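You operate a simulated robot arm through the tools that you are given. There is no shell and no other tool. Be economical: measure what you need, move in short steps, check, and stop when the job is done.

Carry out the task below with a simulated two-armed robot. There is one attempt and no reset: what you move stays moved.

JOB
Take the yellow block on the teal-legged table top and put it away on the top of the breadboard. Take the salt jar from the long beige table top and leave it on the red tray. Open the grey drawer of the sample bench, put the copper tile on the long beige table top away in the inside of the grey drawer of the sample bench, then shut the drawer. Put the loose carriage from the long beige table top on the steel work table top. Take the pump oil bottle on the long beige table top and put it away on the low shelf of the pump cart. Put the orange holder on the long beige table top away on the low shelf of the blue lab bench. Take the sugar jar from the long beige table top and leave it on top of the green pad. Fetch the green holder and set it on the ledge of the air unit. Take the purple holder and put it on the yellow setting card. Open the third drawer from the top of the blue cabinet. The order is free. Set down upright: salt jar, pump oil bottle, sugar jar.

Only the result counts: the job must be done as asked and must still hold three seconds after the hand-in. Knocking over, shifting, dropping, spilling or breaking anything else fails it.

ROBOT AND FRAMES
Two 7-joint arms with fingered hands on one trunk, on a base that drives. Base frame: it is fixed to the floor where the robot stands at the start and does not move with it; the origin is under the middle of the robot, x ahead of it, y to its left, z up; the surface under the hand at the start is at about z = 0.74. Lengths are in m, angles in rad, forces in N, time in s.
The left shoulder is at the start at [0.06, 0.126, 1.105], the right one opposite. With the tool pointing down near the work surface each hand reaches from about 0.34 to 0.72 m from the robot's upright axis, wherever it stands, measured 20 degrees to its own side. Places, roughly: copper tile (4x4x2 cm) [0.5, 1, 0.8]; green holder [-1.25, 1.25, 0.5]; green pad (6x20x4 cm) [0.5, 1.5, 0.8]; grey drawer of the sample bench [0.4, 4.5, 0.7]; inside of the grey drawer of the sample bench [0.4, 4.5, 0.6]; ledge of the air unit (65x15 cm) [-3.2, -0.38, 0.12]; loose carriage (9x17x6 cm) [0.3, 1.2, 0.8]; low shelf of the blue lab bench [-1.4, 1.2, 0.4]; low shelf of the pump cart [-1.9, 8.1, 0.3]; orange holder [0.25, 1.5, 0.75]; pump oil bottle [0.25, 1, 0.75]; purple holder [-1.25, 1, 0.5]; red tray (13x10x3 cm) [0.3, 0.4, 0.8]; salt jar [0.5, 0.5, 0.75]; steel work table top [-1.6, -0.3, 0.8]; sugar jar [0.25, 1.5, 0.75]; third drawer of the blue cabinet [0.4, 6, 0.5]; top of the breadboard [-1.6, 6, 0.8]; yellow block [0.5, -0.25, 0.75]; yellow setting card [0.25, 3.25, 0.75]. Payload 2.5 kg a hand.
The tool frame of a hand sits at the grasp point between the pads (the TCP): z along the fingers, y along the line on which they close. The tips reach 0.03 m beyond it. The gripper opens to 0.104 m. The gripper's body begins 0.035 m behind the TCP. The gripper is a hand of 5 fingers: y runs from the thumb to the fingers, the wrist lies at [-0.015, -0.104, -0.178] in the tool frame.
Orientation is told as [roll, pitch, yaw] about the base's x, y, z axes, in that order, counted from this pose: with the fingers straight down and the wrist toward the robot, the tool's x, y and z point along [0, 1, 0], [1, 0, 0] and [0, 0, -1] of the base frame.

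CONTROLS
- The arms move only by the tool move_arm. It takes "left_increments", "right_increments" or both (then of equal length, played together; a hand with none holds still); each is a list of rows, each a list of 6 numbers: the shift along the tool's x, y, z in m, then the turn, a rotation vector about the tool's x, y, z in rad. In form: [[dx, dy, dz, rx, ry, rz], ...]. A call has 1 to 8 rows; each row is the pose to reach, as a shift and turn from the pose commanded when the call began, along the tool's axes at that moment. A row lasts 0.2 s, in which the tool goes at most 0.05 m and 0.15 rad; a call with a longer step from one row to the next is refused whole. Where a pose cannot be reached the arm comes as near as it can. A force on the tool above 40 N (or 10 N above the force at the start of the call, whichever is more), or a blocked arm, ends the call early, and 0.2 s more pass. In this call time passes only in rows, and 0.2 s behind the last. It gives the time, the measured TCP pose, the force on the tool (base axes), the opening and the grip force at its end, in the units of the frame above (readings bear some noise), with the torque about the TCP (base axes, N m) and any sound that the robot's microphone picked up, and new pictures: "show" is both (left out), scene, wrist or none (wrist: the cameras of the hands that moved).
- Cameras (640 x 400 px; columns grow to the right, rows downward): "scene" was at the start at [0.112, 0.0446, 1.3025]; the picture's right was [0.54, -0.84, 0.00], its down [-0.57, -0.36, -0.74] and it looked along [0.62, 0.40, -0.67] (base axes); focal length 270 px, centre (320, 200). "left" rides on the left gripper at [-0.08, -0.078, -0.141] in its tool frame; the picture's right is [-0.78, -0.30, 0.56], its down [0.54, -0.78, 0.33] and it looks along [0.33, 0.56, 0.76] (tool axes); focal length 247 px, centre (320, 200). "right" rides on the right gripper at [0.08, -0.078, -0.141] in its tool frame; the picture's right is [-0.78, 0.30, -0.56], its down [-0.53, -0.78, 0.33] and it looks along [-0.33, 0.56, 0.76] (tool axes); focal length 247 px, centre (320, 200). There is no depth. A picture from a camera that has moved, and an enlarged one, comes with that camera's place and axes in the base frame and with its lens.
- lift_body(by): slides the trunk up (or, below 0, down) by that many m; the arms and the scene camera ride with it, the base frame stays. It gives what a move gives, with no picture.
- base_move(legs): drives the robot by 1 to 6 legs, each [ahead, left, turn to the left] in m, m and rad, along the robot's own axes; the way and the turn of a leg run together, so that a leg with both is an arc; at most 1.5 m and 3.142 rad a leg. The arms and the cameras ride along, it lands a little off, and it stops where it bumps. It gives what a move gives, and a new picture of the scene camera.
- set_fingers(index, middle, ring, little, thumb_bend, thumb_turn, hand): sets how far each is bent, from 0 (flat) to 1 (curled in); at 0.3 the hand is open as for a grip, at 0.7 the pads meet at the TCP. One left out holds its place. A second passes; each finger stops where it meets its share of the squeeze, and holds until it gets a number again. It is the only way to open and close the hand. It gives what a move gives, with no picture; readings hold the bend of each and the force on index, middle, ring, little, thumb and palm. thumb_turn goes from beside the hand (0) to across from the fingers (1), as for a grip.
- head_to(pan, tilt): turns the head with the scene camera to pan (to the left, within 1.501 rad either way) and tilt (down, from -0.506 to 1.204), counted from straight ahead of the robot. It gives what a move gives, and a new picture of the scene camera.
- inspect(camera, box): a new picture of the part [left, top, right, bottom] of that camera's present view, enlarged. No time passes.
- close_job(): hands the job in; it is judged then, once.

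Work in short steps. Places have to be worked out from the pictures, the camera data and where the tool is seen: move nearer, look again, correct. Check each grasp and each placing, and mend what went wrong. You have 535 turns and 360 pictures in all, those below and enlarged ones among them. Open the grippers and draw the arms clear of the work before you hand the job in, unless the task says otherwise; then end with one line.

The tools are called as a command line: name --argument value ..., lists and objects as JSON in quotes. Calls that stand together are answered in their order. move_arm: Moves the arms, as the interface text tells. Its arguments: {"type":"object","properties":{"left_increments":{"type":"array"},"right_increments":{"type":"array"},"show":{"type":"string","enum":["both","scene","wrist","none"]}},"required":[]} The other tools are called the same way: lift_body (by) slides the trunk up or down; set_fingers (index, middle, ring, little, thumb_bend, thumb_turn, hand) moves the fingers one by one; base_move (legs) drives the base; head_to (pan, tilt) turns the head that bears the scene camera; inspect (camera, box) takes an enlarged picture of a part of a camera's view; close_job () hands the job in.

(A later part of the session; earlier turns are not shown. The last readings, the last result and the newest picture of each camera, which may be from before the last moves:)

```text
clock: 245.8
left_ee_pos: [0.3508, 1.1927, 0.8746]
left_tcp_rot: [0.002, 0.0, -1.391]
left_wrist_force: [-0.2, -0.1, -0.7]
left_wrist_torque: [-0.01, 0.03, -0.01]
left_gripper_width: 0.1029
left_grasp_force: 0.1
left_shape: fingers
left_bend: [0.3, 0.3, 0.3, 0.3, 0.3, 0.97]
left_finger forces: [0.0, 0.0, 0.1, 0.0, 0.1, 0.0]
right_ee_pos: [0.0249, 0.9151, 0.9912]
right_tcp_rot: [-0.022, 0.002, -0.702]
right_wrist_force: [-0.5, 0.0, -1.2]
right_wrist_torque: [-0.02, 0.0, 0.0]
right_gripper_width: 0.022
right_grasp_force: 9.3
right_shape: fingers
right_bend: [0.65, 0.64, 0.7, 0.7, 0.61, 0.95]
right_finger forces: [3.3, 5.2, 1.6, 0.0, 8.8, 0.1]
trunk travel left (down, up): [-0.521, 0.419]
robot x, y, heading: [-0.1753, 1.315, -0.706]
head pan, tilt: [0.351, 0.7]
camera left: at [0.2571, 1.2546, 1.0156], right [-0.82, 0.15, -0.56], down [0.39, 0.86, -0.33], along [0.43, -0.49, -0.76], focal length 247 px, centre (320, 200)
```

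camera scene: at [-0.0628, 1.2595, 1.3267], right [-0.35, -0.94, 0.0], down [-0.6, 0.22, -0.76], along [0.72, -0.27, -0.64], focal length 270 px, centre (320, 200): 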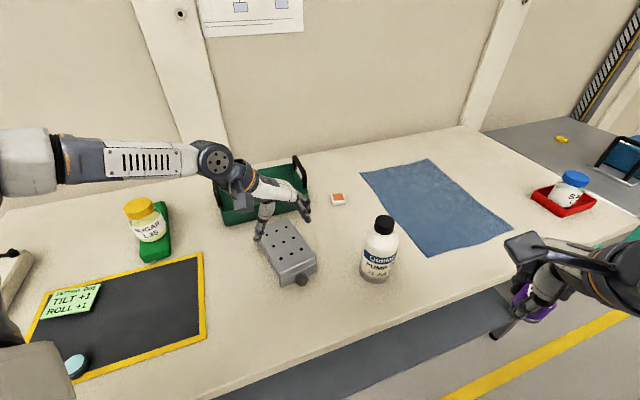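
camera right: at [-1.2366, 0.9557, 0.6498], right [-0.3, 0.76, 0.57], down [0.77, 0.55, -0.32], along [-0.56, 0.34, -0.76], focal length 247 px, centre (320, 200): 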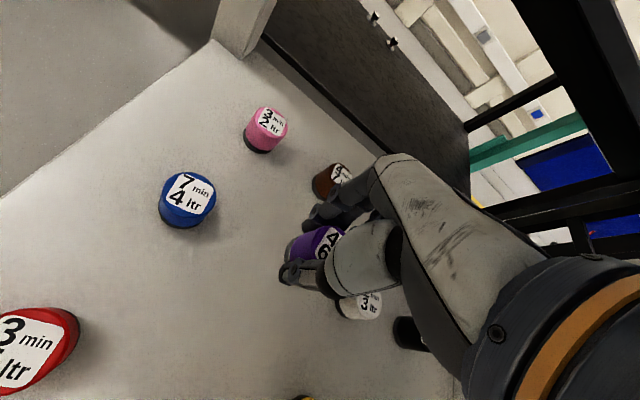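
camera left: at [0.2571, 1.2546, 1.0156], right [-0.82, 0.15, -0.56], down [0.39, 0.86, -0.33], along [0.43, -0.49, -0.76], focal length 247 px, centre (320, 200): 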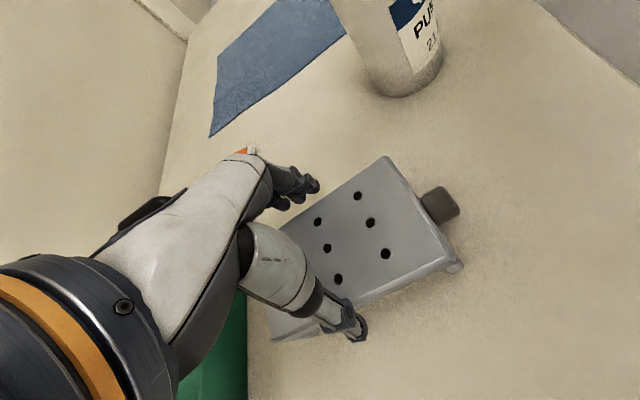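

Both sides clear. Descend to z≈0.837.

move_arm --left_increments '[[0, 0, 0.02, 0, 0, 0], [0, 0, 0.037, 0, 0, 0]]' --show "wrist"

```text
clock: 246.4
left_ee_pos: [0.3503, 1.1916, 0.8434]
left_tcp_rot: [0.007, -0.008, -1.387]
left_wrist_force: [-1.4, 6.5, 22.3]
left_wrist_torque: [0.51, 0.19, 0.02]
left_gripper_width: 0.1153
left_grasp_force: 9.7
left_shape: fingers
left_bend: [0.29, 0.3, 0.3, 0.3, 0.24, 0.97]
left_finger forces: [4.5, 0.0, 0.0, 0.0, 14.6, 0.0]
right_ee_pos: [0.0243, 0.9154, 0.9923]
right_tcp_rot: [-0.02, -0.001, -0.701]
right_wrist_force: [0.1, 0.6, -1.3]
right_wrist_torque: [0.02, 0.02, 0.02]
right_gripper_width: 0.0222
right_grasp_force: 9.5
right_shape: fingers
right_bend: [0.65, 0.64, 0.7, 0.7, 0.61, 0.95]
right_finger forces: [3.4, 5.3, 1.6, 0.0, 8.7, 0.0]
trunk travel left (down, up): [-0.521, 0.419]
robot x, y, heading: [-0.1767, 1.3177, -0.705]
head pan, tilt: [0.351, 0.7]
camera left: at [0.2562, 1.2541, 0.9824], right [-0.81, 0.15, -0.56], down [0.39, 0.86, -0.34], along [0.44, -0.49, -0.75], focal length 247 px, centre (320, 200)
```

left: 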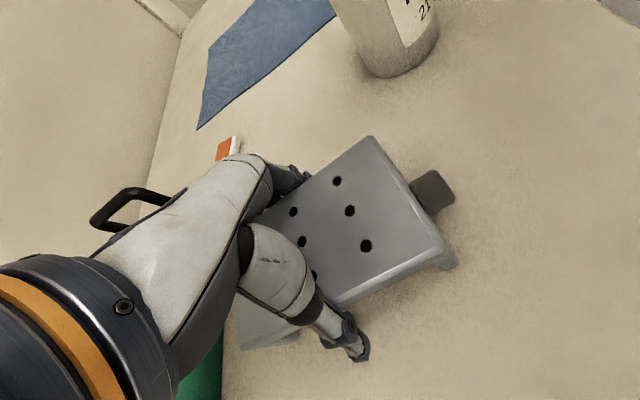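

Thumb and index rub the plate edges; raise, open wider, and descend again.

move_arm --left_increments '[[0, 0, -0.035, 0, 0, 0]]' --show "none"

set_fingers --hand "left" --index 0.22 --middle 0.22 --ring 0.22 --little 0.22 --thumb_bend 0.18

move_arm --left_increments '[[0, 0, 0.02, 0, 0, 0], [0, 0, 0.032, 0, 0, 0]]' --show "wrist"

```text
clock: 246.8
left_ee_pos: [0.3486, 1.1936, 0.8727]
left_tcp_rot: [0.002, 0.002, -1.389]
left_wrist_force: [-0.5, 0.4, 1.0]
left_wrist_torque: [0.01, 0.0, 0.02]
left_gripper_width: 0.1036
left_grasp_force: 0.0
left_shape: fingers
left_bend: [0.3, 0.3, 0.3, 0.3, 0.3, 0.97]
left_finger forces: [0.0, 0.0, 0.0, 0.1, 0.0, 0.1]
right_ee_pos: [0.0247, 0.9156, 0.9908]
right_tcp_rot: [-0.022, 0.0, -0.701]
right_wrist_force: [-0.6, -0.1, -0.9]
right_wrist_torque: [0.0, 0.02, -0.01]
right_gripper_width: 0.0224
right_grasp_force: 9.4
right_shape: fingers
right_bend: [0.65, 0.64, 0.7, 0.7, 0.61, 0.95]
right_finger forces: [3.4, 5.3, 1.6, 0.0, 8.8, 0.0]
trunk travel left (down, up): [-0.521, 0.419]
robot x, y, heading: [-0.1735, 1.3193, -0.706]
head pan, tilt: [0.351, 0.7]
```

```text
clock: 247.8
left_ee_pos: [0.3498, 1.192, 0.8743]
left_tcp_rot: [0.0, 0.002, -1.389]
left_wrist_force: [0.3, -0.4, 0.1]
left_wrist_torque: [0.01, 0.02, -0.01]
left_gripper_width: 0.124
left_grasp_force: 0.1
left_shape: fingers
left_bend: [0.22, 0.22, 0.22, 0.22, 0.18, 0.97]
left_finger forces: [0.0, 0.0, 0.2, 0.1, 0.0, 0.0]
right_ee_pos: [0.0253, 0.915, 0.9913]
right_tcp_rot: [-0.022, 0.001, -0.701]
right_wrist_force: [-0.2, 0.0, -0.5]
right_wrist_torque: [0.01, -0.02, 0.0]
right_gripper_width: 0.0224
right_grasp_force: 9.9
right_shape: fingers
right_bend: [0.65, 0.64, 0.7, 0.7, 0.61, 0.95]
right_finger forces: [3.4, 5.4, 1.6, 0.0, 8.7, 0.0]
trunk travel left (down, up): [-0.521, 0.419]
robot x, y, heading: [-0.1718, 1.314, -0.707]
head pan, tilt: [0.351, 0.7]
```

```text
clock: 248.4
left_ee_pos: [0.3513, 1.1928, 0.8409]
left_tcp_rot: [0.004, -0.003, -1.39]
left_wrist_force: [-1.5, 2.7, 6.8]
left_wrist_torque: [0.28, 0.06, 0.02]
left_gripper_width: 0.1273
left_grasp_force: 2.6
left_shape: fingers
left_bend: [0.22, 0.22, 0.22, 0.22, 0.16, 0.97]
left_finger forces: [0.1, 0.1, 0.0, 0.0, 5.1, 0.0]
right_ee_pos: [0.0261, 0.9148, 0.9918]
right_tcp_rot: [-0.022, 0.003, -0.702]
right_wrist_force: [-0.2, 0.2, -1.3]
right_wrist_torque: [0.0, 0.0, 0.01]
right_gripper_width: 0.0222
right_grasp_force: 10.1
right_shape: fingers
right_bend: [0.65, 0.64, 0.7, 0.7, 0.61, 0.95]
right_finger forces: [3.4, 5.3, 1.6, 0.1, 8.8, 0.0]
trunk travel left (down, up): [-0.521, 0.419]
robot x, y, heading: [-0.1752, 1.3169, -0.704]
head pan, tilt: [0.351, 0.7]
camera left: at [0.2572, 1.254, 0.9824], right [-0.81, 0.15, -0.56], down [0.39, 0.86, -0.33], along [0.43, -0.49, -0.76], focal length 247 px, centre (320, 200)
```

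left: 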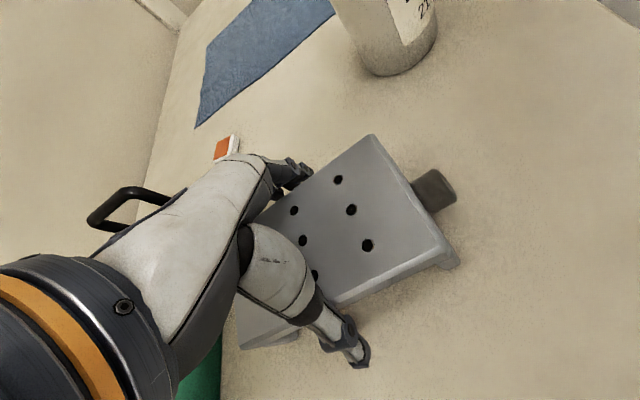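

Straddling the plate at z≈0.841; close firmly.

set_fingers --hand "left" --index 0.7 --middle 0.7 --ring 0.7 --little 0.7 --thumb_bend 0.7

move_arm --left_increments '[[0, 0, -0.02, 0, 0, 0], [0, 0, -0.04, 0, 0, 0]]' --show "both"

```text
clock: 249.4
left_ee_pos: [0.3504, 1.1905, 0.8426]
left_tcp_rot: [0.005, -0.003, -1.388]
left_wrist_force: [3.7, -3.2, 12.8]
left_wrist_torque: [0.24, -0.14, -0.38]
left_gripper_width: 0.0997
left_grasp_force: 58.1
left_shape: fingers
left_bend: [0.3, 0.52, 0.5, 0.61, 0.32, 0.91]
left_finger forces: [21.1, 9.8, 11.8, 16.7, 57.1, 0.0]
right_ee_pos: [0.0248, 0.9149, 0.9908]
right_tcp_rot: [-0.021, 0.001, -0.701]
right_wrist_force: [0.6, 0.0, -1.3]
right_wrist_torque: [0.0, -0.01, -0.01]
right_gripper_width: 0.0222
right_grasp_force: 9.3
right_shape: fingers
right_bend: [0.65, 0.64, 0.7, 0.7, 0.61, 0.95]
right_finger forces: [3.4, 5.4, 1.6, 0.0, 8.7, 0.0]
trunk travel left (down, up): [-0.521, 0.419]
robot x, y, heading: [-0.1712, 1.3189, -0.706]
head pan, tilt: [0.351, 0.7]
```

```text
clock: 250.0
left_ee_pos: [0.3502, 1.1929, 0.8802]
left_tcp_rot: [-0.001, 0.005, -1.389]
left_wrist_force: [0.4, -0.3, -6.1]
left_wrist_torque: [-0.05, -0.04, 0.01]
left_gripper_width: 0.0998
left_grasp_force: 53.9
left_shape: fingers
left_bend: [0.3, 0.53, 0.5, 0.62, 0.33, 0.9]
left_finger forces: [20.0, 9.7, 12.1, 13.2, 51.9, 0.0]
right_ee_pos: [0.027, 0.9139, 0.9903]
right_tcp_rot: [-0.021, 0.005, -0.703]
right_wrist_force: [-0.6, 0.0, -1.1]
right_wrist_torque: [0.0, -0.04, -0.02]
right_gripper_width: 0.0222
right_grasp_force: 9.7
right_shape: fingers
right_bend: [0.65, 0.64, 0.7, 0.7, 0.61, 0.95]
right_finger forces: [3.4, 5.4, 1.7, 0.0, 8.9, 0.1]
trunk travel left (down, up): [-0.521, 0.419]
robot x, y, heading: [-0.1779, 1.3174, -0.705]
head pan, tilt: [0.351, 0.7]
camera scene: at [-0.0624, 1.2595, 1.3264], right [-0.35, -0.94, 0.0], down [-0.6, 0.22, -0.76], along [0.72, -0.27, -0.64], focal length 270 px, centre (320, 200)
camera left: at [0.2572, 1.2534, 1.0212], right [-0.82, 0.15, -0.55], down [0.39, 0.86, -0.33], along [0.43, -0.48, -0.76], focal length 247 px, centre (320, 200)
```

scene: 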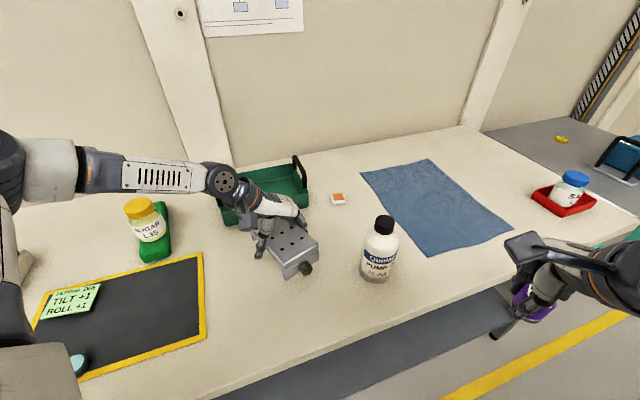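
left: 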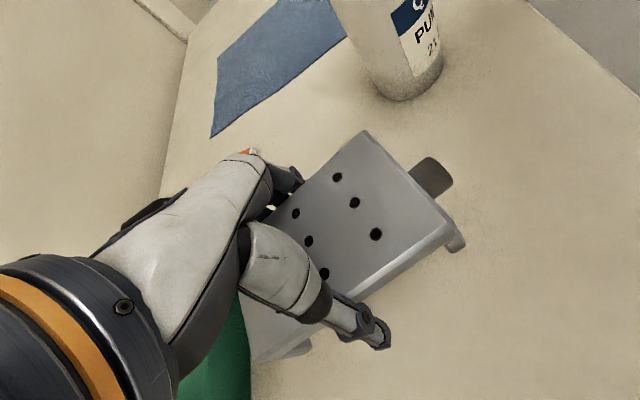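

Carriage held (~0.6 kg). Raise the trunk, back out, turn to face the steel table side.

lift_body --by 0.2

base_move --legs '[[-0.3, 0, 0], [0, 0, -2.44], [0, 0.85, 0], [0, 0.85, 0]]'

head_to --pan 0.25 --tilt 0.75

```text
clock: 252.2
left_ee_pos: [0.3504, 1.1916, 1.0815]
left_tcp_rot: [0.002, 0.001, -1.389]
left_wrist_force: [-0.3, 0.2, -6.2]
left_wrist_torque: [-0.04, -0.06, 0.01]
left_gripper_width: 0.0996
left_grasp_force: 53.3
left_shape: fingers
left_bend: [0.3, 0.53, 0.5, 0.62, 0.33, 0.9]
left_finger forces: [19.9, 9.7, 12.0, 13.1, 51.6, 0.0]
right_ee_pos: [0.0256, 0.9145, 1.1904]
right_tcp_rot: [-0.021, 0.004, -0.701]
right_wrist_force: [0.0, -0.7, -0.6]
right_wrist_torque: [0.0, 0.01, -0.02]
right_gripper_width: 0.0224
right_grasp_force: 9.8
right_shape: fingers
right_bend: [0.65, 0.64, 0.7, 0.7, 0.61, 0.95]
right_finger forces: [3.4, 5.3, 1.6, 0.0, 8.8, 0.0]
trunk travel left (down, up): [-0.721, 0.219]
robot x, y, heading: [-0.1762, 1.3173, -0.702]
head pan, tilt: [0.351, 0.7]
```

```text
clock: 268.4
left_ee_pos: [-0.8741, -0.4648, 1.082]
left_tcp_rot: [0.002, 0.001, 2.463]
left_wrist_force: [0.0, 0.0, -5.7]
left_wrist_torque: [0.01, 0.05, 0.03]
left_gripper_width: 0.0988
left_grasp_force: 49.5
left_shape: fingers
left_bend: [0.3, 0.53, 0.51, 0.63, 0.35, 0.9]
left_finger forces: [17.6, 10.1, 11.6, 11.8, 47.7, 0.1]
right_ee_pos: [-0.81, -0.0421, 1.1909]
right_tcp_rot: [-0.021, 0.004, -3.132]
right_wrist_force: [-0.1, -0.1, -0.8]
right_wrist_torque: [0.05, -0.01, 0.02]
right_gripper_width: 0.0216
right_grasp_force: 9.8
right_shape: fingers
right_bend: [0.65, 0.64, 0.7, 0.7, 0.61, 0.95]
right_finger forces: [3.3, 5.2, 1.9, 0.0, 8.4, 0.0]
trunk travel left (down, up): [-0.721, 0.219]
robot x, y, heading: [-0.3939, -0.2177, -3.136]
head pan, tilt: [0.351, 0.7]
camera scene: at [-0.5138, -0.245, 1.5266], right [-0.35, 0.94, 0.0], down [0.6, 0.23, -0.76], along [-0.72, -0.27, -0.64], focal length 270 px, centre (320, 200)
```

scene: 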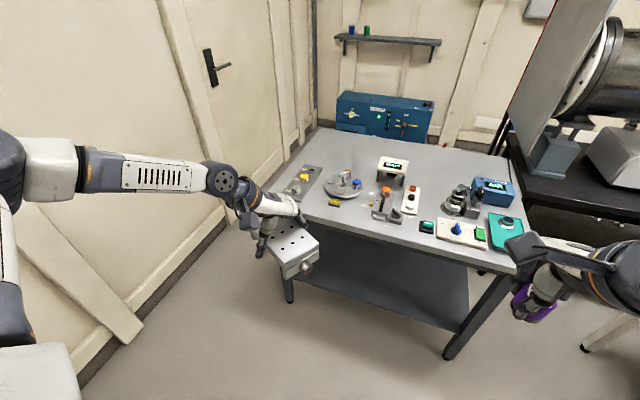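

```text
clock: 269.0
left_ee_pos: [-0.8736, -0.4627, 1.0809]
left_tcp_rot: [0.002, 0.001, 2.463]
left_wrist_force: [0.0, 0.7, -5.5]
left_wrist_torque: [0.0, 0.07, 0.04]
left_gripper_width: 0.0984
left_grasp_force: 49.4
left_shape: fingers
left_bend: [0.3, 0.53, 0.51, 0.63, 0.35, 0.9]
left_finger forces: [17.6, 10.2, 11.6, 12.0, 47.8, 0.0]
right_ee_pos: [-0.8101, -0.0423, 1.1911]
right_tcp_rot: [-0.021, 0.004, -3.131]
right_wrist_force: [1.6, 0.9, -0.8]
right_wrist_torque: [-0.04, 0.0, 0.0]
right_gripper_width: 0.0217
right_grasp_force: 9.5
right_shape: fingers
right_bend: [0.65, 0.64, 0.7, 0.7, 0.61, 0.95]
right_finger forces: [3.3, 5.2, 1.9, 0.0, 8.4, 0.0]
trunk travel left (down, up): [-0.721, 0.219]
robot x, y, heading: [-0.3963, -0.2143, -3.137]
head pan, tilt: [0.25, 0.75]
camera scene: at [-0.5144, -0.236, 1.5223], right [-0.25, 0.97, 0.0], down [0.66, 0.17, -0.73], along [-0.71, -0.19, -0.68], focal length 270 px, centre (320, 200)
```

scene: 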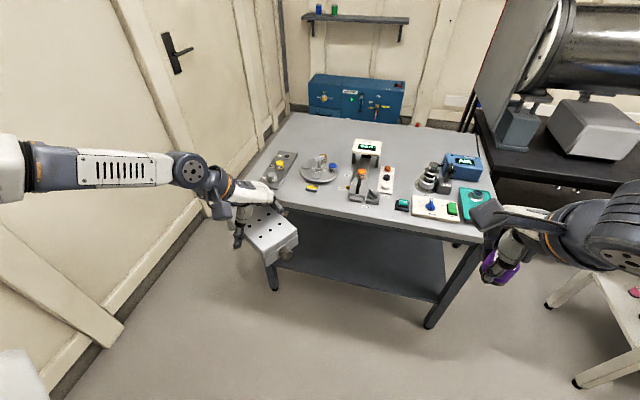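

Free strip centre for the carriage: about [-1.25,-0.39]. Yaw the hand to π and drive in.

move_arm --left_increments '[[0, 0, 0, 0, 0, -0.14], [0, 0, 0, 0, 0, -0.28], [0, 0, 0, 0, 0, -0.42], [0, 0, 0, 0, 0, -0.56], [0, 0, 0, 0, 0, -0.678]]' --show "none"

base_move --legs '[[0.33, -0.03, 0]]'

```text
clock: 270.2
left_ee_pos: [-0.8746, -0.4641, 1.0819]
left_tcp_rot: [0.001, 0.0, -3.141]
left_wrist_force: [-0.3, 0.3, -6.8]
left_wrist_torque: [-0.03, 0.03, -0.02]
left_gripper_width: 0.0987
left_grasp_force: 48.6
left_shape: fingers
left_bend: [0.3, 0.53, 0.51, 0.63, 0.35, 0.9]
left_finger forces: [17.1, 9.9, 11.4, 11.9, 46.9, 0.1]
right_ee_pos: [-0.8095, -0.0418, 1.1907]
right_tcp_rot: [-0.021, 0.003, -3.131]
right_wrist_force: [-0.4, 0.1, -1.2]
right_wrist_torque: [-0.01, 0.02, 0.02]
right_gripper_width: 0.0216
right_grasp_force: 9.5
right_shape: fingers
right_bend: [0.65, 0.64, 0.7, 0.7, 0.61, 0.95]
right_finger forces: [3.3, 5.2, 1.9, 0.0, 8.4, 0.1]
trunk travel left (down, up): [-0.721, 0.219]
robot x, y, heading: [-0.3997, -0.2122, -3.139]
head pan, tilt: [0.25, 0.75]
```

```text
clock: 272.4
left_ee_pos: [-1.2039, -0.4392, 1.081]
left_tcp_rot: [0.001, 0.0, -3.137]
left_wrist_force: [0.0, -0.5, -6.7]
left_wrist_torque: [-0.02, 0.06, 0.0]
left_gripper_width: 0.0987
left_grasp_force: 48.2
left_shape: fingers
left_bend: [0.3, 0.53, 0.51, 0.63, 0.35, 0.9]
left_finger forces: [17.1, 9.9, 11.4, 11.7, 46.5, 0.1]
right_ee_pos: [-1.1403, -0.0165, 1.1909]
right_tcp_rot: [-0.02, 0.003, -3.128]
right_wrist_force: [-0.1, -1.3, -2.8]
right_wrist_torque: [-0.03, 0.02, -0.02]
right_gripper_width: 0.0215
right_grasp_force: 8.7
right_shape: fingers
right_bend: [0.65, 0.64, 0.7, 0.7, 0.61, 0.95]
right_finger forces: [3.3, 5.3, 2.0, 0.0, 8.4, 0.1]
trunk travel left (down, up): [-0.721, 0.219]
robot x, y, heading: [-0.725, -0.1916, -3.133]
head pan, tilt: [0.25, 0.75]
camera scene: at [-0.8444, -0.2101, 1.5223], right [-0.26, 0.97, 0.0], down [0.66, 0.18, -0.73], along [-0.71, -0.19, -0.68], focal length 270 px, centre (320, 200)
```

scene: 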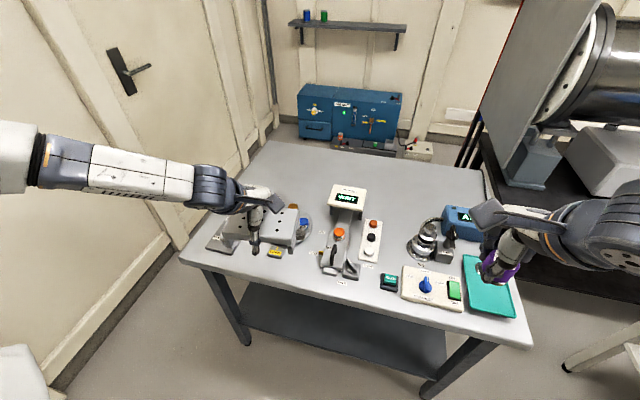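

Precise target [-1.248,-0.385], between yellow rectangle and the stand handle. Shift laterally and lower with the trunk.

move_arm --left_increments '[[-0.027, 0.022, 0, 0, 0, 0], [-0.054, 0.044, 0, 0, 0, 0]]' --show "none"

lift_body --by -0.18

move_arm --left_increments '[[0, 0, 0.01, 0, 0, 0]]' --show "both"

```text
clock: 273.0
left_ee_pos: [-1.2492, -0.3868, 1.0804]
left_tcp_rot: [0.0, 0.001, -3.137]
left_wrist_force: [-0.7, -0.3, -5.3]
left_wrist_torque: [-0.03, 0.03, 0.02]
left_gripper_width: 0.0984
left_grasp_force: 48.8
left_shape: fingers
left_bend: [0.31, 0.53, 0.51, 0.63, 0.35, 0.9]
left_finger forces: [17.3, 10.0, 11.5, 11.6, 46.9, 0.0]
right_ee_pos: [-1.1394, -0.0161, 1.1906]
right_tcp_rot: [-0.018, 0.004, -3.128]
right_wrist_force: [-0.2, -0.5, -0.9]
right_wrist_torque: [0.02, -0.01, -0.01]
right_gripper_width: 0.0214
right_grasp_force: 9.7
right_shape: fingers
right_bend: [0.65, 0.64, 0.7, 0.7, 0.61, 0.95]
right_finger forces: [3.4, 5.3, 2.1, 0.1, 8.4, 0.0]
trunk travel left (down, up): [-0.721, 0.219]
robot x, y, heading: [-0.7222, -0.1903, -3.132]
head pan, tilt: [0.25, 0.75]
```

```text
clock: 275.0
left_ee_pos: [-1.2482, -0.3854, 0.9014]
left_tcp_rot: [0.001, -0.001, -3.137]
left_wrist_force: [0.5, 0.9, -6.2]
left_wrist_torque: [-0.07, 0.01, -0.02]
left_gripper_width: 0.0985
left_grasp_force: 48.4
left_shape: fingers
left_bend: [0.31, 0.53, 0.51, 0.63, 0.35, 0.9]
left_finger forces: [17.2, 10.0, 11.4, 11.6, 46.6, 0.1]
right_ee_pos: [-1.1398, -0.018, 1.0101]
right_tcp_rot: [-0.022, 0.001, -3.128]
right_wrist_force: [0.0, -0.4, -0.7]
right_wrist_torque: [0.0, 0.0, -0.02]
right_gripper_width: 0.0216
right_grasp_force: 9.9
right_shape: fingers
right_bend: [0.65, 0.64, 0.7, 0.7, 0.61, 0.95]
right_finger forces: [3.3, 5.2, 2.1, 0.0, 8.3, 0.1]
trunk travel left (down, up): [-0.541, 0.399]
robot x, y, heading: [-0.7251, -0.1872, -3.133]
head pan, tilt: [0.25, 0.75]
```

```text
clock: 275.4
left_ee_pos: [-1.2484, -0.3858, 0.8938]
left_tcp_rot: [0.0, -0.003, -3.136]
left_wrist_force: [0.1, -1.7, 0.1]
left_wrist_torque: [0.23, 0.19, 0.01]
left_gripper_width: 0.0982
left_grasp_force: 50.0
left_shape: fingers
left_bend: [0.3, 0.53, 0.51, 0.63, 0.35, 0.9]
left_finger forces: [19.1, 9.7, 11.7, 11.5, 48.4, 0.0]
right_ee_pos: [-1.1399, -0.0164, 1.0106]
right_tcp_rot: [-0.023, 0.001, -3.128]
right_wrist_force: [0.0, -1.1, -0.6]
right_wrist_torque: [-0.01, -0.01, 0.0]
right_gripper_width: 0.0215
right_grasp_force: 9.3
right_shape: fingers
right_bend: [0.65, 0.64, 0.7, 0.7, 0.61, 0.95]
right_finger forces: [3.3, 5.3, 2.0, 0.0, 8.4, 0.1]
trunk travel left (down, up): [-0.541, 0.399]
robot x, y, heading: [-0.7256, -0.1895, -3.13]
head pan, tilt: [0.25, 0.75]
camera scene: at [-0.8431, -0.2101, 1.3426], right [-0.26, 0.97, 0.0], down [0.66, 0.18, -0.73], along [-0.71, -0.19, -0.68], focal length 270 px, centre (320, 200)
camera left: at [-1.1716, -0.3066, 1.0337], right [0.29, 0.78, -0.56], down [0.78, -0.53, -0.34], along [-0.56, -0.34, -0.76], focal length 247 px, centre (320, 200)
```

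scene: 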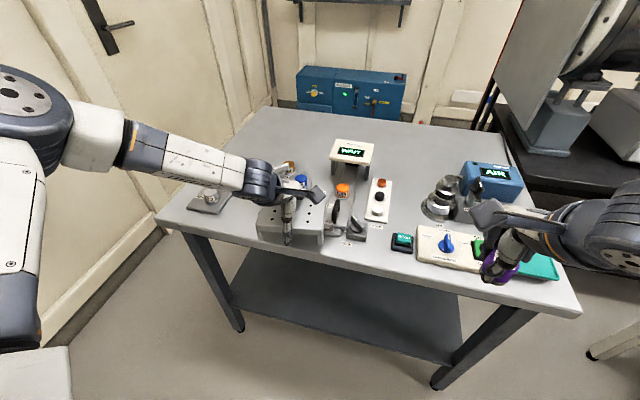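
left: 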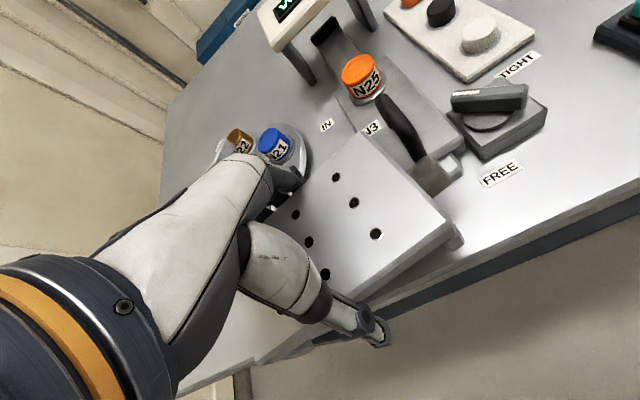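

Unexpected early contact at z≈0.894. Zoom in to see what's touching.

inspect --camera "left" --box '[260, 80, 560, 380]'

inspect --camera "scene" --box '[180, 160, 420, 270]'

```text
1.33 times, centred on (410, 230) of left
camera zoom: at [-1.1716, -0.3066, 1.0337], right [0.29, 0.78, -0.56], down [0.78, -0.53, -0.34], along [-0.56, -0.34, -0.76], focal length 329 px, centre (200, 160)
```

zoom: 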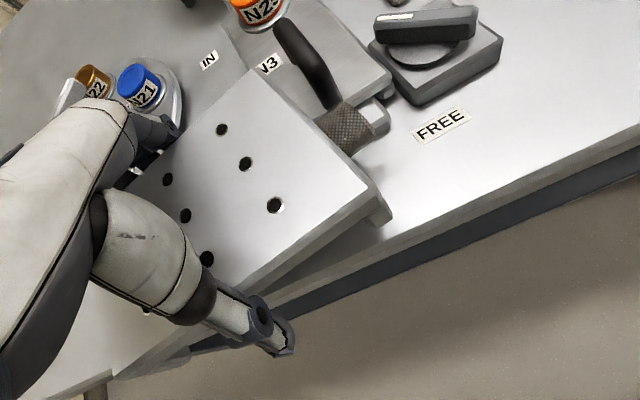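

```text
2.67 times, centred on (300, 215) of scene
camera zoom: at [-0.8431, -0.2101, 1.3426], right [-0.26, 0.97, 0.0], down [0.66, 0.18, -0.73], along [-0.71, -0.19, -0.68], focal length 719 px, centre (373, 160)
```

zoom: 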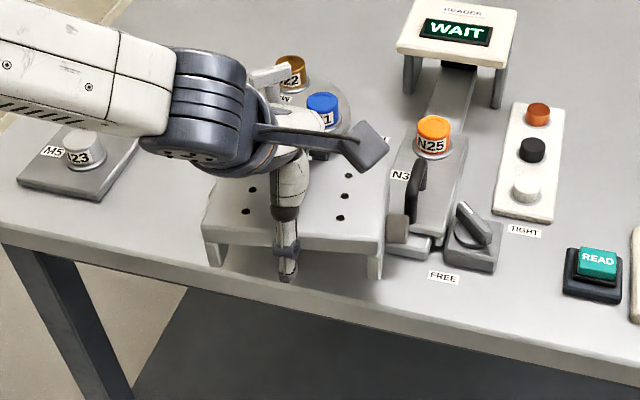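

The far-right corner sits on the stand's base block. Raise, shift 32 mm left (−y) and 4 mm outward, then lower again.

move_arm --left_increments '[[0, 0, -0.025, 0, 0, 0], [0.032, -0.004, -0.025, 0, 0, 0], [0.032, -0.004, 0.0, 0, 0, 0], [0.032, -0.004, 0.02, 0, 0, 0]]' --show "wrist"

```text
clock: 276.4
left_ee_pos: [-1.2457, -0.4182, 0.8703]
left_tcp_rot: [0.001, 0.001, -3.137]
left_wrist_force: [0.5, 0.4, -5.7]
left_wrist_torque: [-0.05, 0.04, 0.01]
left_gripper_width: 0.098
left_grasp_force: 49.2
left_shape: fingers
left_bend: [0.3, 0.53, 0.51, 0.63, 0.35, 0.9]
left_finger forces: [17.4, 9.9, 11.3, 11.9, 46.9, 0.0]
right_ee_pos: [-1.1394, -0.0176, 1.0109]
right_tcp_rot: [-0.021, 0.003, -3.129]
right_wrist_force: [0.3, -0.2, -0.5]
right_wrist_torque: [0.0, 0.0, 0.0]
right_gripper_width: 0.0215
right_grasp_force: 9.6
right_shape: fingers
right_bend: [0.65, 0.64, 0.7, 0.7, 0.61, 0.95]
right_finger forces: [3.3, 5.2, 2.1, 0.1, 8.4, 0.1]
trunk travel left (down, up): [-0.541, 0.399]
robot x, y, heading: [-0.723, -0.1892, -3.13]
head pan, tilt: [0.25, 0.75]
camera left: at [-1.1684, -0.338, 1.0113], right [0.29, 0.78, -0.56], down [0.78, -0.53, -0.33], along [-0.55, -0.34, -0.76], focal length 247 px, centre (320, 200)
```

left: 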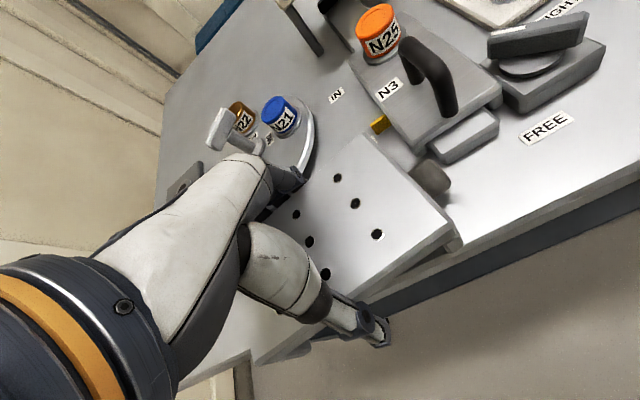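

Clear now. Continue lowering.

move_arm --left_increments '[[0, 0, 0.012, 0, 0, 0], [0, 0, 0.022, 0, 0, 0], [0, 0, 0.028, 0, 0, 0]]' --show "both"

```text
clock: 277.0
left_ee_pos: [-1.2484, -0.4164, 0.8641]
left_tcp_rot: [-0.007, -0.027, -3.136]
left_wrist_force: [9.4, -2.5, 26.7]
left_wrist_torque: [0.54, -1.75, -0.32]
left_gripper_width: 0.0992
left_grasp_force: 59.0
left_shape: fingers
left_bend: [0.31, 0.54, 0.51, 0.63, 0.33, 0.9]
left_finger forces: [16.8, 9.8, 12.3, 12.0, 67.9, 0.0]
right_ee_pos: [-1.1369, -0.0176, 1.0126]
right_tcp_rot: [-0.02, 0.002, -3.126]
right_wrist_force: [-0.2, -0.3, -0.8]
right_wrist_torque: [0.04, 0.02, -0.03]
right_gripper_width: 0.0216
right_grasp_force: 9.9
right_shape: fingers
right_bend: [0.65, 0.64, 0.7, 0.7, 0.61, 0.95]
right_finger forces: [3.3, 5.2, 2.1, 0.0, 8.5, 0.1]
trunk travel left (down, up): [-0.541, 0.399]
robot x, y, heading: [-0.7241, -0.1887, -3.133]
head pan, tilt: [0.25, 0.75]
stopped in row 2 (left hand): the force on the tool passed its limit at 49 N (the readings are from after the stop); the commanded pose is now the measured one
camera scene: at [-0.8409, -0.2096, 1.3431], right [-0.26, 0.97, 0.0], down [0.66, 0.18, -0.73], along [-0.71, -0.19, -0.68], focal length 270 px, centre (320, 200)
camera left: at [-1.1692, -0.3369, 1.0032], right [0.28, 0.78, -0.56], down [0.77, -0.53, -0.36], along [-0.57, -0.33, -0.75], focal length 247 px, centre (320, 200)
```

scene: 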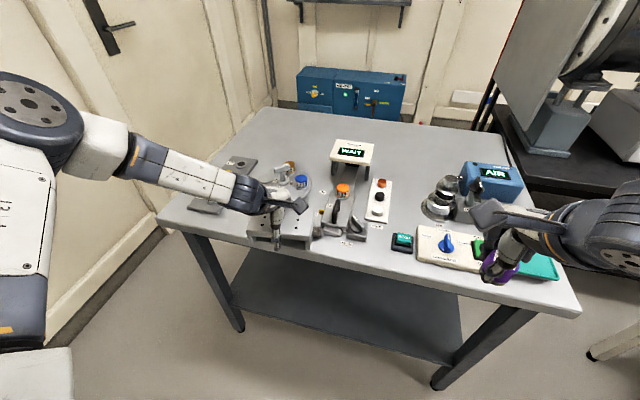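
left: 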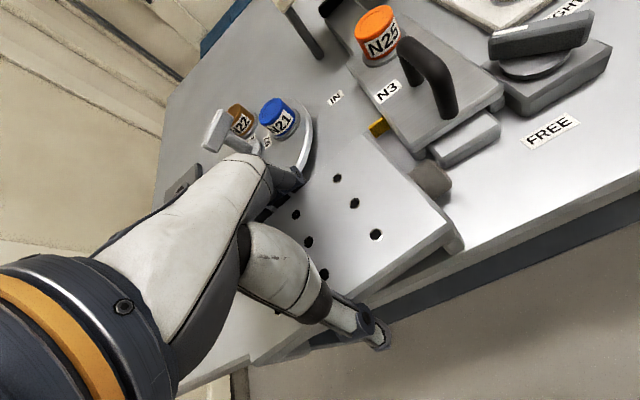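

Thumb/carriage are now on the table top (z≈0.82). Ease up a few mm to a light contact, then release.

move_arm --left_increments '[[0, 0, -0.004, 0.0, 0, 0], [0, 0, -0.004, 0.027, 0, 0]]' --show "none"

```text
clock: 277.6
left_ee_pos: [-1.2495, -0.4174, 0.8641]
left_tcp_rot: [-0.002, 0.005, -3.138]
left_wrist_force: [-2.4, 4.1, 8.8]
left_wrist_torque: [-0.16, 0.61, -0.25]
left_gripper_width: 0.0988
left_grasp_force: 56.5
left_shape: fingers
left_bend: [0.31, 0.54, 0.51, 0.63, 0.34, 0.9]
left_finger forces: [18.5, 10.9, 23.5, 12.2, 48.0, 0.0]
right_ee_pos: [-1.1384, -0.0163, 1.0112]
right_tcp_rot: [-0.023, 0.003, -3.127]
right_wrist_force: [1.1, 0.1, -0.7]
right_wrist_torque: [-0.04, 0.0, 0.0]
right_gripper_width: 0.0216
right_grasp_force: 10.1
right_shape: fingers
right_bend: [0.65, 0.64, 0.7, 0.7, 0.61, 0.95]
right_finger forces: [3.3, 5.2, 2.1, 0.1, 8.4, 0.1]
trunk travel left (down, up): [-0.541, 0.399]
robot x, y, heading: [-0.7223, -0.191, -3.134]
head pan, tilt: [0.25, 0.75]
```

To avoid pushing things behind, open only the thumb (near side) first, then shift the hand slightly and lift.

set_fingers --hand "left" --thumb_bend 0.15

inspect --camera "left" --box '[200, 60, 520, 380]'

```text
clock: 278.6
left_ee_pos: [-1.2485, -0.4186, 0.8636]
left_tcp_rot: [-0.001, 0.007, -3.135]
left_wrist_force: [-4.1, -1.7, 5.4]
left_wrist_torque: [-0.08, 0.46, 0.03]
left_gripper_width: 0.1039
left_grasp_force: 25.4
left_shape: fingers
left_bend: [0.36, 0.56, 0.54, 0.65, 0.04, 0.92]
left_finger forces: [7.7, 5.6, 7.6, 8.5, 21.5, 0.0]
right_ee_pos: [-1.1382, -0.0173, 1.0116]
right_tcp_rot: [-0.019, 0.002, -3.126]
right_wrist_force: [-0.1, 0.0, -1.1]
right_wrist_torque: [-0.01, 0.01, -0.01]
right_gripper_width: 0.0214
right_grasp_force: 9.6
right_shape: fingers
right_bend: [0.65, 0.64, 0.7, 0.7, 0.61, 0.95]
right_finger forces: [3.3, 5.2, 2.0, 0.0, 8.6, 0.0]
trunk travel left (down, up): [-0.541, 0.399]
robot x, y, heading: [-0.7254, -0.1875, -3.131]
head pan, tilt: [0.25, 0.75]
```

```text
1.25 times, centred on (360, 220) of left
camera zoom: at [-1.1735, -0.3383, 1.0052], right [0.3, 0.78, -0.55], down [0.78, -0.53, -0.33], along [-0.55, -0.34, -0.77], focal length 309 px, centre (270, 175)
```

zoom: 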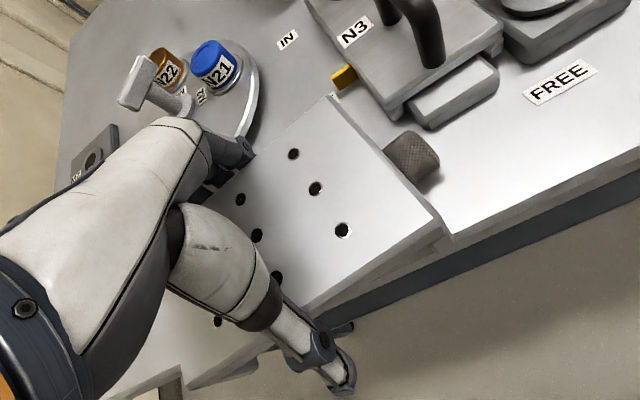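

The fingers pushed the carriage slightly toward the edge; relax the fingers slightly now.

set_fingers --hand "left" --index 0.29 --middle 0.46 --ring 0.44 --little 0.55 --thumb_bend 0.1

head_to --pan 0.4 --tilt 0.9

```text
clock: 279.6
left_ee_pos: [-1.2488, -0.4183, 0.864]
left_tcp_rot: [-0.004, 0.009, -3.138]
left_wrist_force: [9.7, 1.1, 8.4]
left_wrist_torque: [-0.23, -0.19, 0.29]
left_gripper_width: 0.1243
left_grasp_force: 14.6
left_shape: fingers
left_bend: [0.28, 0.46, 0.51, 0.52, 0.04, 0.94]
left_finger forces: [0.0, 0.0, 9.0, 8.0, 12.0, 0.0]
right_ee_pos: [-1.1379, -0.0168, 1.0103]
right_tcp_rot: [-0.021, 0.0, -3.127]
right_wrist_force: [0.2, 0.1, -0.7]
right_wrist_torque: [-0.02, -0.01, -0.03]
right_gripper_width: 0.0217
right_grasp_force: 10.0
right_shape: fingers
right_bend: [0.65, 0.64, 0.7, 0.7, 0.61, 0.95]
right_finger forces: [3.3, 5.2, 2.1, 0.0, 8.5, 0.0]
trunk travel left (down, up): [-0.541, 0.399]
robot x, y, heading: [-0.7219, -0.187, -3.131]
head pan, tilt: [0.25, 0.75]
```

```text
clock: 280.3
left_ee_pos: [-1.2477, -0.4178, 0.8646]
left_tcp_rot: [-0.002, 0.009, -3.136]
left_wrist_force: [9.8, 0.5, 6.8]
left_wrist_torque: [-0.17, -0.19, 0.27]
left_gripper_width: 0.1246
left_grasp_force: 14.6
left_shape: fingers
left_bend: [0.28, 0.46, 0.51, 0.52, 0.03, 0.94]
left_finger forces: [0.0, 0.0, 9.4, 7.7, 12.1, 0.0]
right_ee_pos: [-1.1375, -0.0172, 1.0123]
right_tcp_rot: [-0.02, -0.001, -3.125]
right_wrist_force: [-0.1, 0.3, -0.9]
right_wrist_torque: [0.02, 0.03, -0.02]
right_gripper_width: 0.0215
right_grasp_force: 9.9
right_shape: fingers
right_bend: [0.65, 0.64, 0.7, 0.7, 0.61, 0.95]
right_finger forces: [3.3, 5.3, 2.0, 0.1, 8.5, 0.0]
trunk travel left (down, up): [-0.541, 0.399]
robot x, y, heading: [-0.7258, -0.1877, -3.133]
head pan, tilt: [0.4, 0.901]
camera scene: at [-0.8307, -0.2184, 1.3307], right [-0.4, 0.92, 0.0], down [0.72, 0.31, -0.62], along [-0.57, -0.25, -0.78], focal length 270 px, centre (320, 200)
```

scene: 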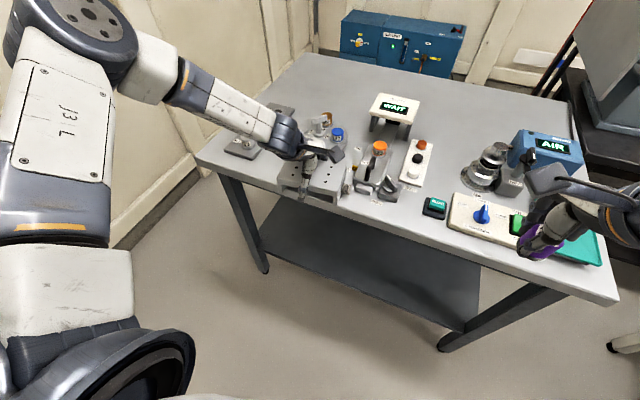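

Ring/little fingers press on something behind. Close them back a bit and keep the thumb flat.

set_fingers --hand "left" --ring 0.54 --little 0.56 --thumb_bend 0.0

inspect --camera "scene" --box '[220, 90, 420, 230]'

inspect --camera "left" --box '[200, 60, 520, 380]'

```text
clock: 281.3
left_ee_pos: [-1.2486, -0.4182, 0.8643]
left_tcp_rot: [-0.003, 0.007, -3.136]
left_wrist_force: [-1.0, 0.2, 5.5]
left_wrist_torque: [-0.05, -0.09, -0.09]
left_gripper_width: 0.1264
left_grasp_force: 12.2
left_shape: fingers
left_bend: [0.28, 0.46, 0.53, 0.52, 0.0, 0.94]
left_finger forces: [0.0, 0.1, 6.9, 8.4, 10.1, 0.1]
right_ee_pos: [-1.1387, -0.017, 1.0098]
right_tcp_rot: [-0.022, 0.001, -3.124]
right_wrist_force: [1.0, 0.0, -0.2]
right_wrist_torque: [-0.01, 0.03, -0.03]
right_gripper_width: 0.0215
right_grasp_force: 9.5
right_shape: fingers
right_bend: [0.65, 0.64, 0.7, 0.7, 0.61, 0.95]
right_finger forces: [3.4, 5.2, 2.1, 0.1, 8.5, 0.0]
trunk travel left (down, up): [-0.541, 0.399]
robot x, y, heading: [-0.7244, -0.1879, -3.131]
head pan, tilt: [0.4, 0.901]
```

```text
2.86 times, centred on (320, 160) of scene
camera zoom: at [-0.8319, -0.2185, 1.3306], right [-0.4, 0.92, 0.0], down [0.72, 0.31, -0.62], along [-0.57, -0.25, -0.78], focal length 770 px, centre (320, 314)
```

zoom: 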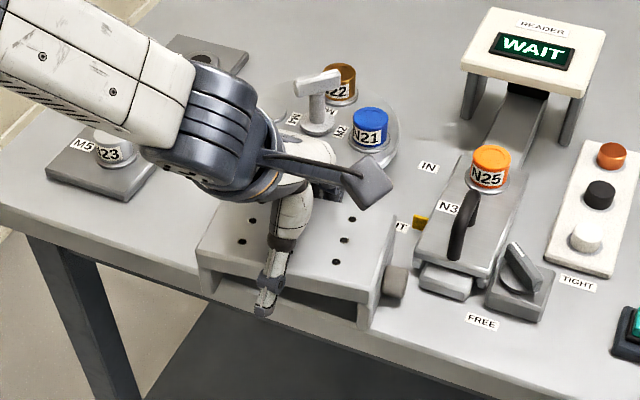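

```text
1.25 times, centred on (360, 220) of left
camera zoom: at [-1.1735, -0.3378, 1.0058], right [0.3, 0.78, -0.55], down [0.78, -0.53, -0.33], along [-0.55, -0.34, -0.77], focal length 309 px, centre (270, 175)
```

zoom: 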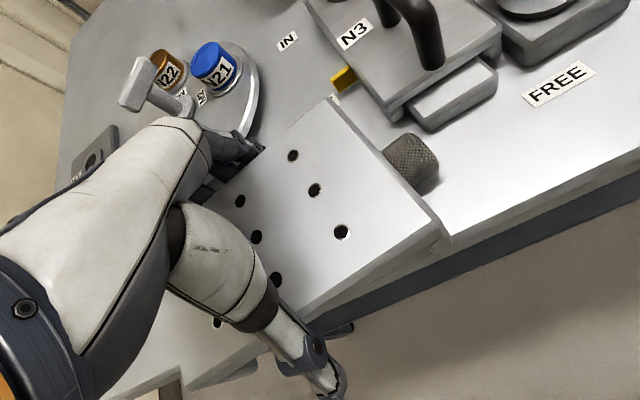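

The curled fingers are hooked under the plate edge; the disc behind is ~5 cm away, so open all fingers wide.

set_fingers --hand "left" --index 0.2 --middle 0.2 --ring 0.2 --little 0.2 --thumb_bend 0.1

```text
clock: 282.3
left_ee_pos: [-1.2495, -0.4178, 0.8638]
left_tcp_rot: [-0.002, 0.009, -3.137]
left_wrist_force: [3.1, 0.6, 2.3]
left_wrist_torque: [-0.03, -0.08, 0.02]
left_gripper_width: 0.1341
left_grasp_force: 1.7
left_shape: fingers
left_bend: [0.2, 0.2, 0.2, 0.2, 0.07, 0.97]
left_finger forces: [0.0, 0.1, 0.0, 0.0, 4.0, 0.1]
right_ee_pos: [-1.1389, -0.0173, 1.0119]
right_tcp_rot: [-0.022, 0.001, -3.124]
right_wrist_force: [1.0, 0.3, -0.2]
right_wrist_torque: [-0.02, 0.0, -0.02]
right_gripper_width: 0.0214
right_grasp_force: 9.3
right_shape: fingers
right_bend: [0.65, 0.64, 0.7, 0.7, 0.61, 0.95]
right_finger forces: [3.3, 5.2, 2.1, 0.0, 8.5, 0.0]
trunk travel left (down, up): [-0.541, 0.399]
robot x, y, heading: [-0.7264, -0.1869, -3.129]
head pan, tilt: [0.4, 0.901]
```

Free. Nudge the carriage 1 cm inward with the thumb, then lift the hand.

move_arm --left_increments '[[0, 0.011, 0, 0, 0, 0], [0, 0.0, -0.002, 0, 0, 0], [0, 0, -0.045, 0, 0, 0], [0, -0.01, -0.09, 0, 0, 0]]' --show "both"

```text
clock: 283.3
left_ee_pos: [-1.2395, -0.4156, 0.9553]
left_tcp_rot: [-0.002, 0.01, -3.135]
left_wrist_force: [0.6, 0.1, 0.3]
left_wrist_torque: [0.02, 0.02, 0.01]
left_gripper_width: 0.1332
left_grasp_force: 0.1
left_shape: fingers
left_bend: [0.2, 0.2, 0.2, 0.2, 0.1, 0.97]
left_finger forces: [0.0, 0.0, 0.0, 0.0, 0.1, 0.1]
right_ee_pos: [-1.1387, -0.0175, 1.0111]
right_tcp_rot: [-0.02, 0.0, -3.126]
right_wrist_force: [-0.4, -0.7, 0.9]
right_wrist_torque: [-0.02, -0.02, 0.03]
right_gripper_width: 0.0217
right_grasp_force: 9.9
right_shape: fingers
right_bend: [0.65, 0.64, 0.7, 0.7, 0.61, 0.95]
right_finger forces: [3.3, 5.2, 2.1, 0.0, 8.5, 0.1]
trunk travel left (down, up): [-0.541, 0.399]
robot x, y, heading: [-0.7255, -0.1877, -3.135]
head pan, tilt: [0.4, 0.901]
camera scene: at [-0.8318, -0.2187, 1.3305], right [-0.4, 0.92, 0.0], down [0.72, 0.31, -0.62], along [-0.57, -0.25, -0.78], focal length 270 px, centre (320, 200)
camera left: at [-1.1639, -0.3362, 1.0967], right [0.3, 0.78, -0.55], down [0.78, -0.53, -0.33], along [-0.55, -0.34, -0.77], focal length 247 px, centre (320, 200)
```

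scene: 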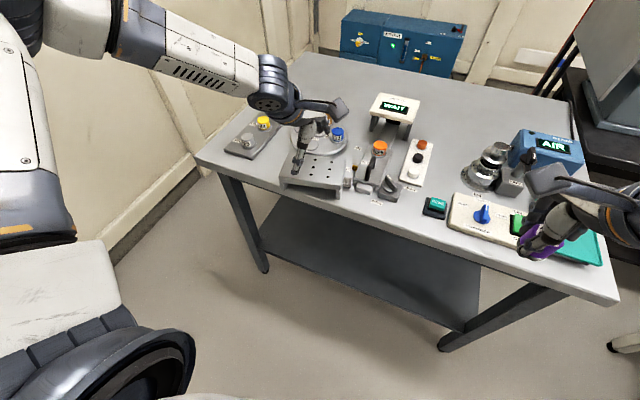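
left: 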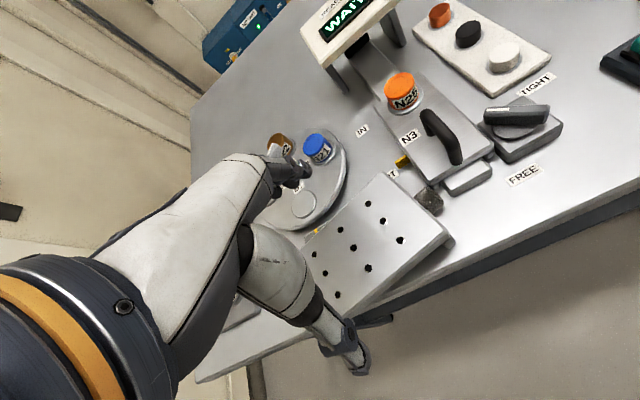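

Raise the trunk and back away; then inspect the placement.

lift_body --by 0.15

base_move --legs '[[-0.2, 0, 0]]'

inspect --camera "scene" --box '[240, 120, 440, 245]'

```text
clock: 285.1
left_ee_pos: [-1.2403, -0.4162, 1.1051]
left_tcp_rot: [-0.002, 0.01, -3.137]
left_wrist_force: [-0.9, 0.6, -0.6]
left_wrist_torque: [0.0, 0.0, 0.02]
left_gripper_width: 0.133
left_grasp_force: 0.0
left_shape: fingers
left_bend: [0.2, 0.2, 0.2, 0.2, 0.1, 0.97]
left_finger forces: [0.0, 0.1, 0.0, 0.0, 0.0, 0.1]
right_ee_pos: [-1.1389, -0.0172, 1.1613]
right_tcp_rot: [-0.02, 0.002, -3.125]
right_wrist_force: [-0.4, 0.0, -0.9]
right_wrist_torque: [-0.01, -0.02, -0.02]
right_gripper_width: 0.0214
right_grasp_force: 9.5
right_shape: fingers
right_bend: [0.65, 0.64, 0.7, 0.7, 0.61, 0.95]
right_finger forces: [3.4, 5.2, 2.1, 0.1, 8.6, 0.0]
trunk travel left (down, up): [-0.691, 0.249]
robot x, y, heading: [-0.7234, -0.192, -3.132]
head pan, tilt: [0.4, 0.901]
```

```text
clock: 286.6
left_ee_pos: [-1.0439, -0.4119, 1.1062]
left_tcp_rot: [-0.003, 0.007, -3.143]
left_wrist_force: [-0.4, -0.3, 0.6]
left_wrist_torque: [0.0, 0.01, 0.01]
left_gripper_width: 0.1333
left_grasp_force: 0.0
left_shape: fingers
left_bend: [0.2, 0.2, 0.2, 0.2, 0.1, 0.97]
left_finger forces: [0.0, 0.1, 0.0, 0.0, 0.1, 0.1]
right_ee_pos: [-0.9414, -0.013, 1.1612]
right_tcp_rot: [-0.021, 0.0, -3.131]
right_wrist_force: [-1.0, 0.5, -0.9]
right_wrist_torque: [-0.03, 0.02, -0.02]
right_gripper_width: 0.0215
right_grasp_force: 9.7
right_shape: fingers
right_bend: [0.65, 0.64, 0.7, 0.7, 0.61, 0.95]
right_finger forces: [3.4, 5.2, 2.2, 0.0, 8.5, 0.0]
trunk travel left (down, up): [-0.691, 0.249]
robot x, y, heading: [-0.5268, -0.1905, -3.136]
head pan, tilt: [0.4, 0.901]
camera scene: at [-0.635, -0.2166, 1.4806], right [-0.39, 0.92, 0.0], down [0.72, 0.31, -0.62], along [-0.57, -0.25, -0.78], focal length 270 px, centre (320, 200)
```

scene: 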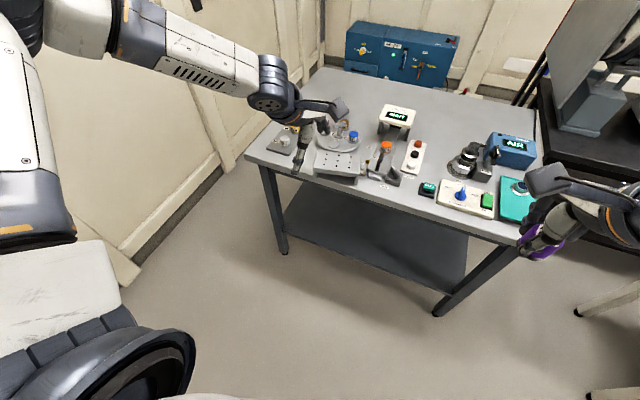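

```text
3.20 times, centred on (340, 182) of scene
camera zoom: at [-0.635, -0.2166, 1.4806], right [-0.39, 0.92, 0.0], down [0.72, 0.31, -0.62], along [-0.57, -0.25, -0.78], focal length 863 px, centre (256, 256)
```

zoom: 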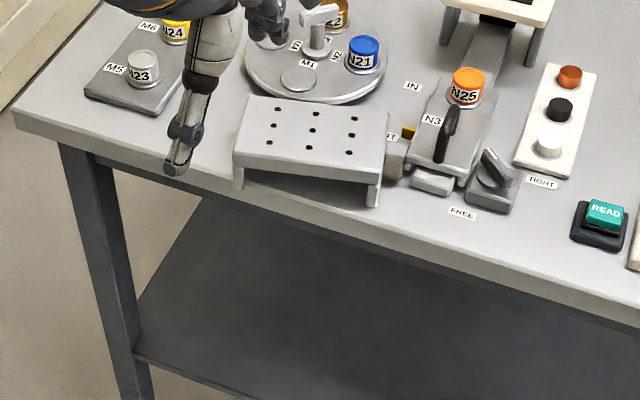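

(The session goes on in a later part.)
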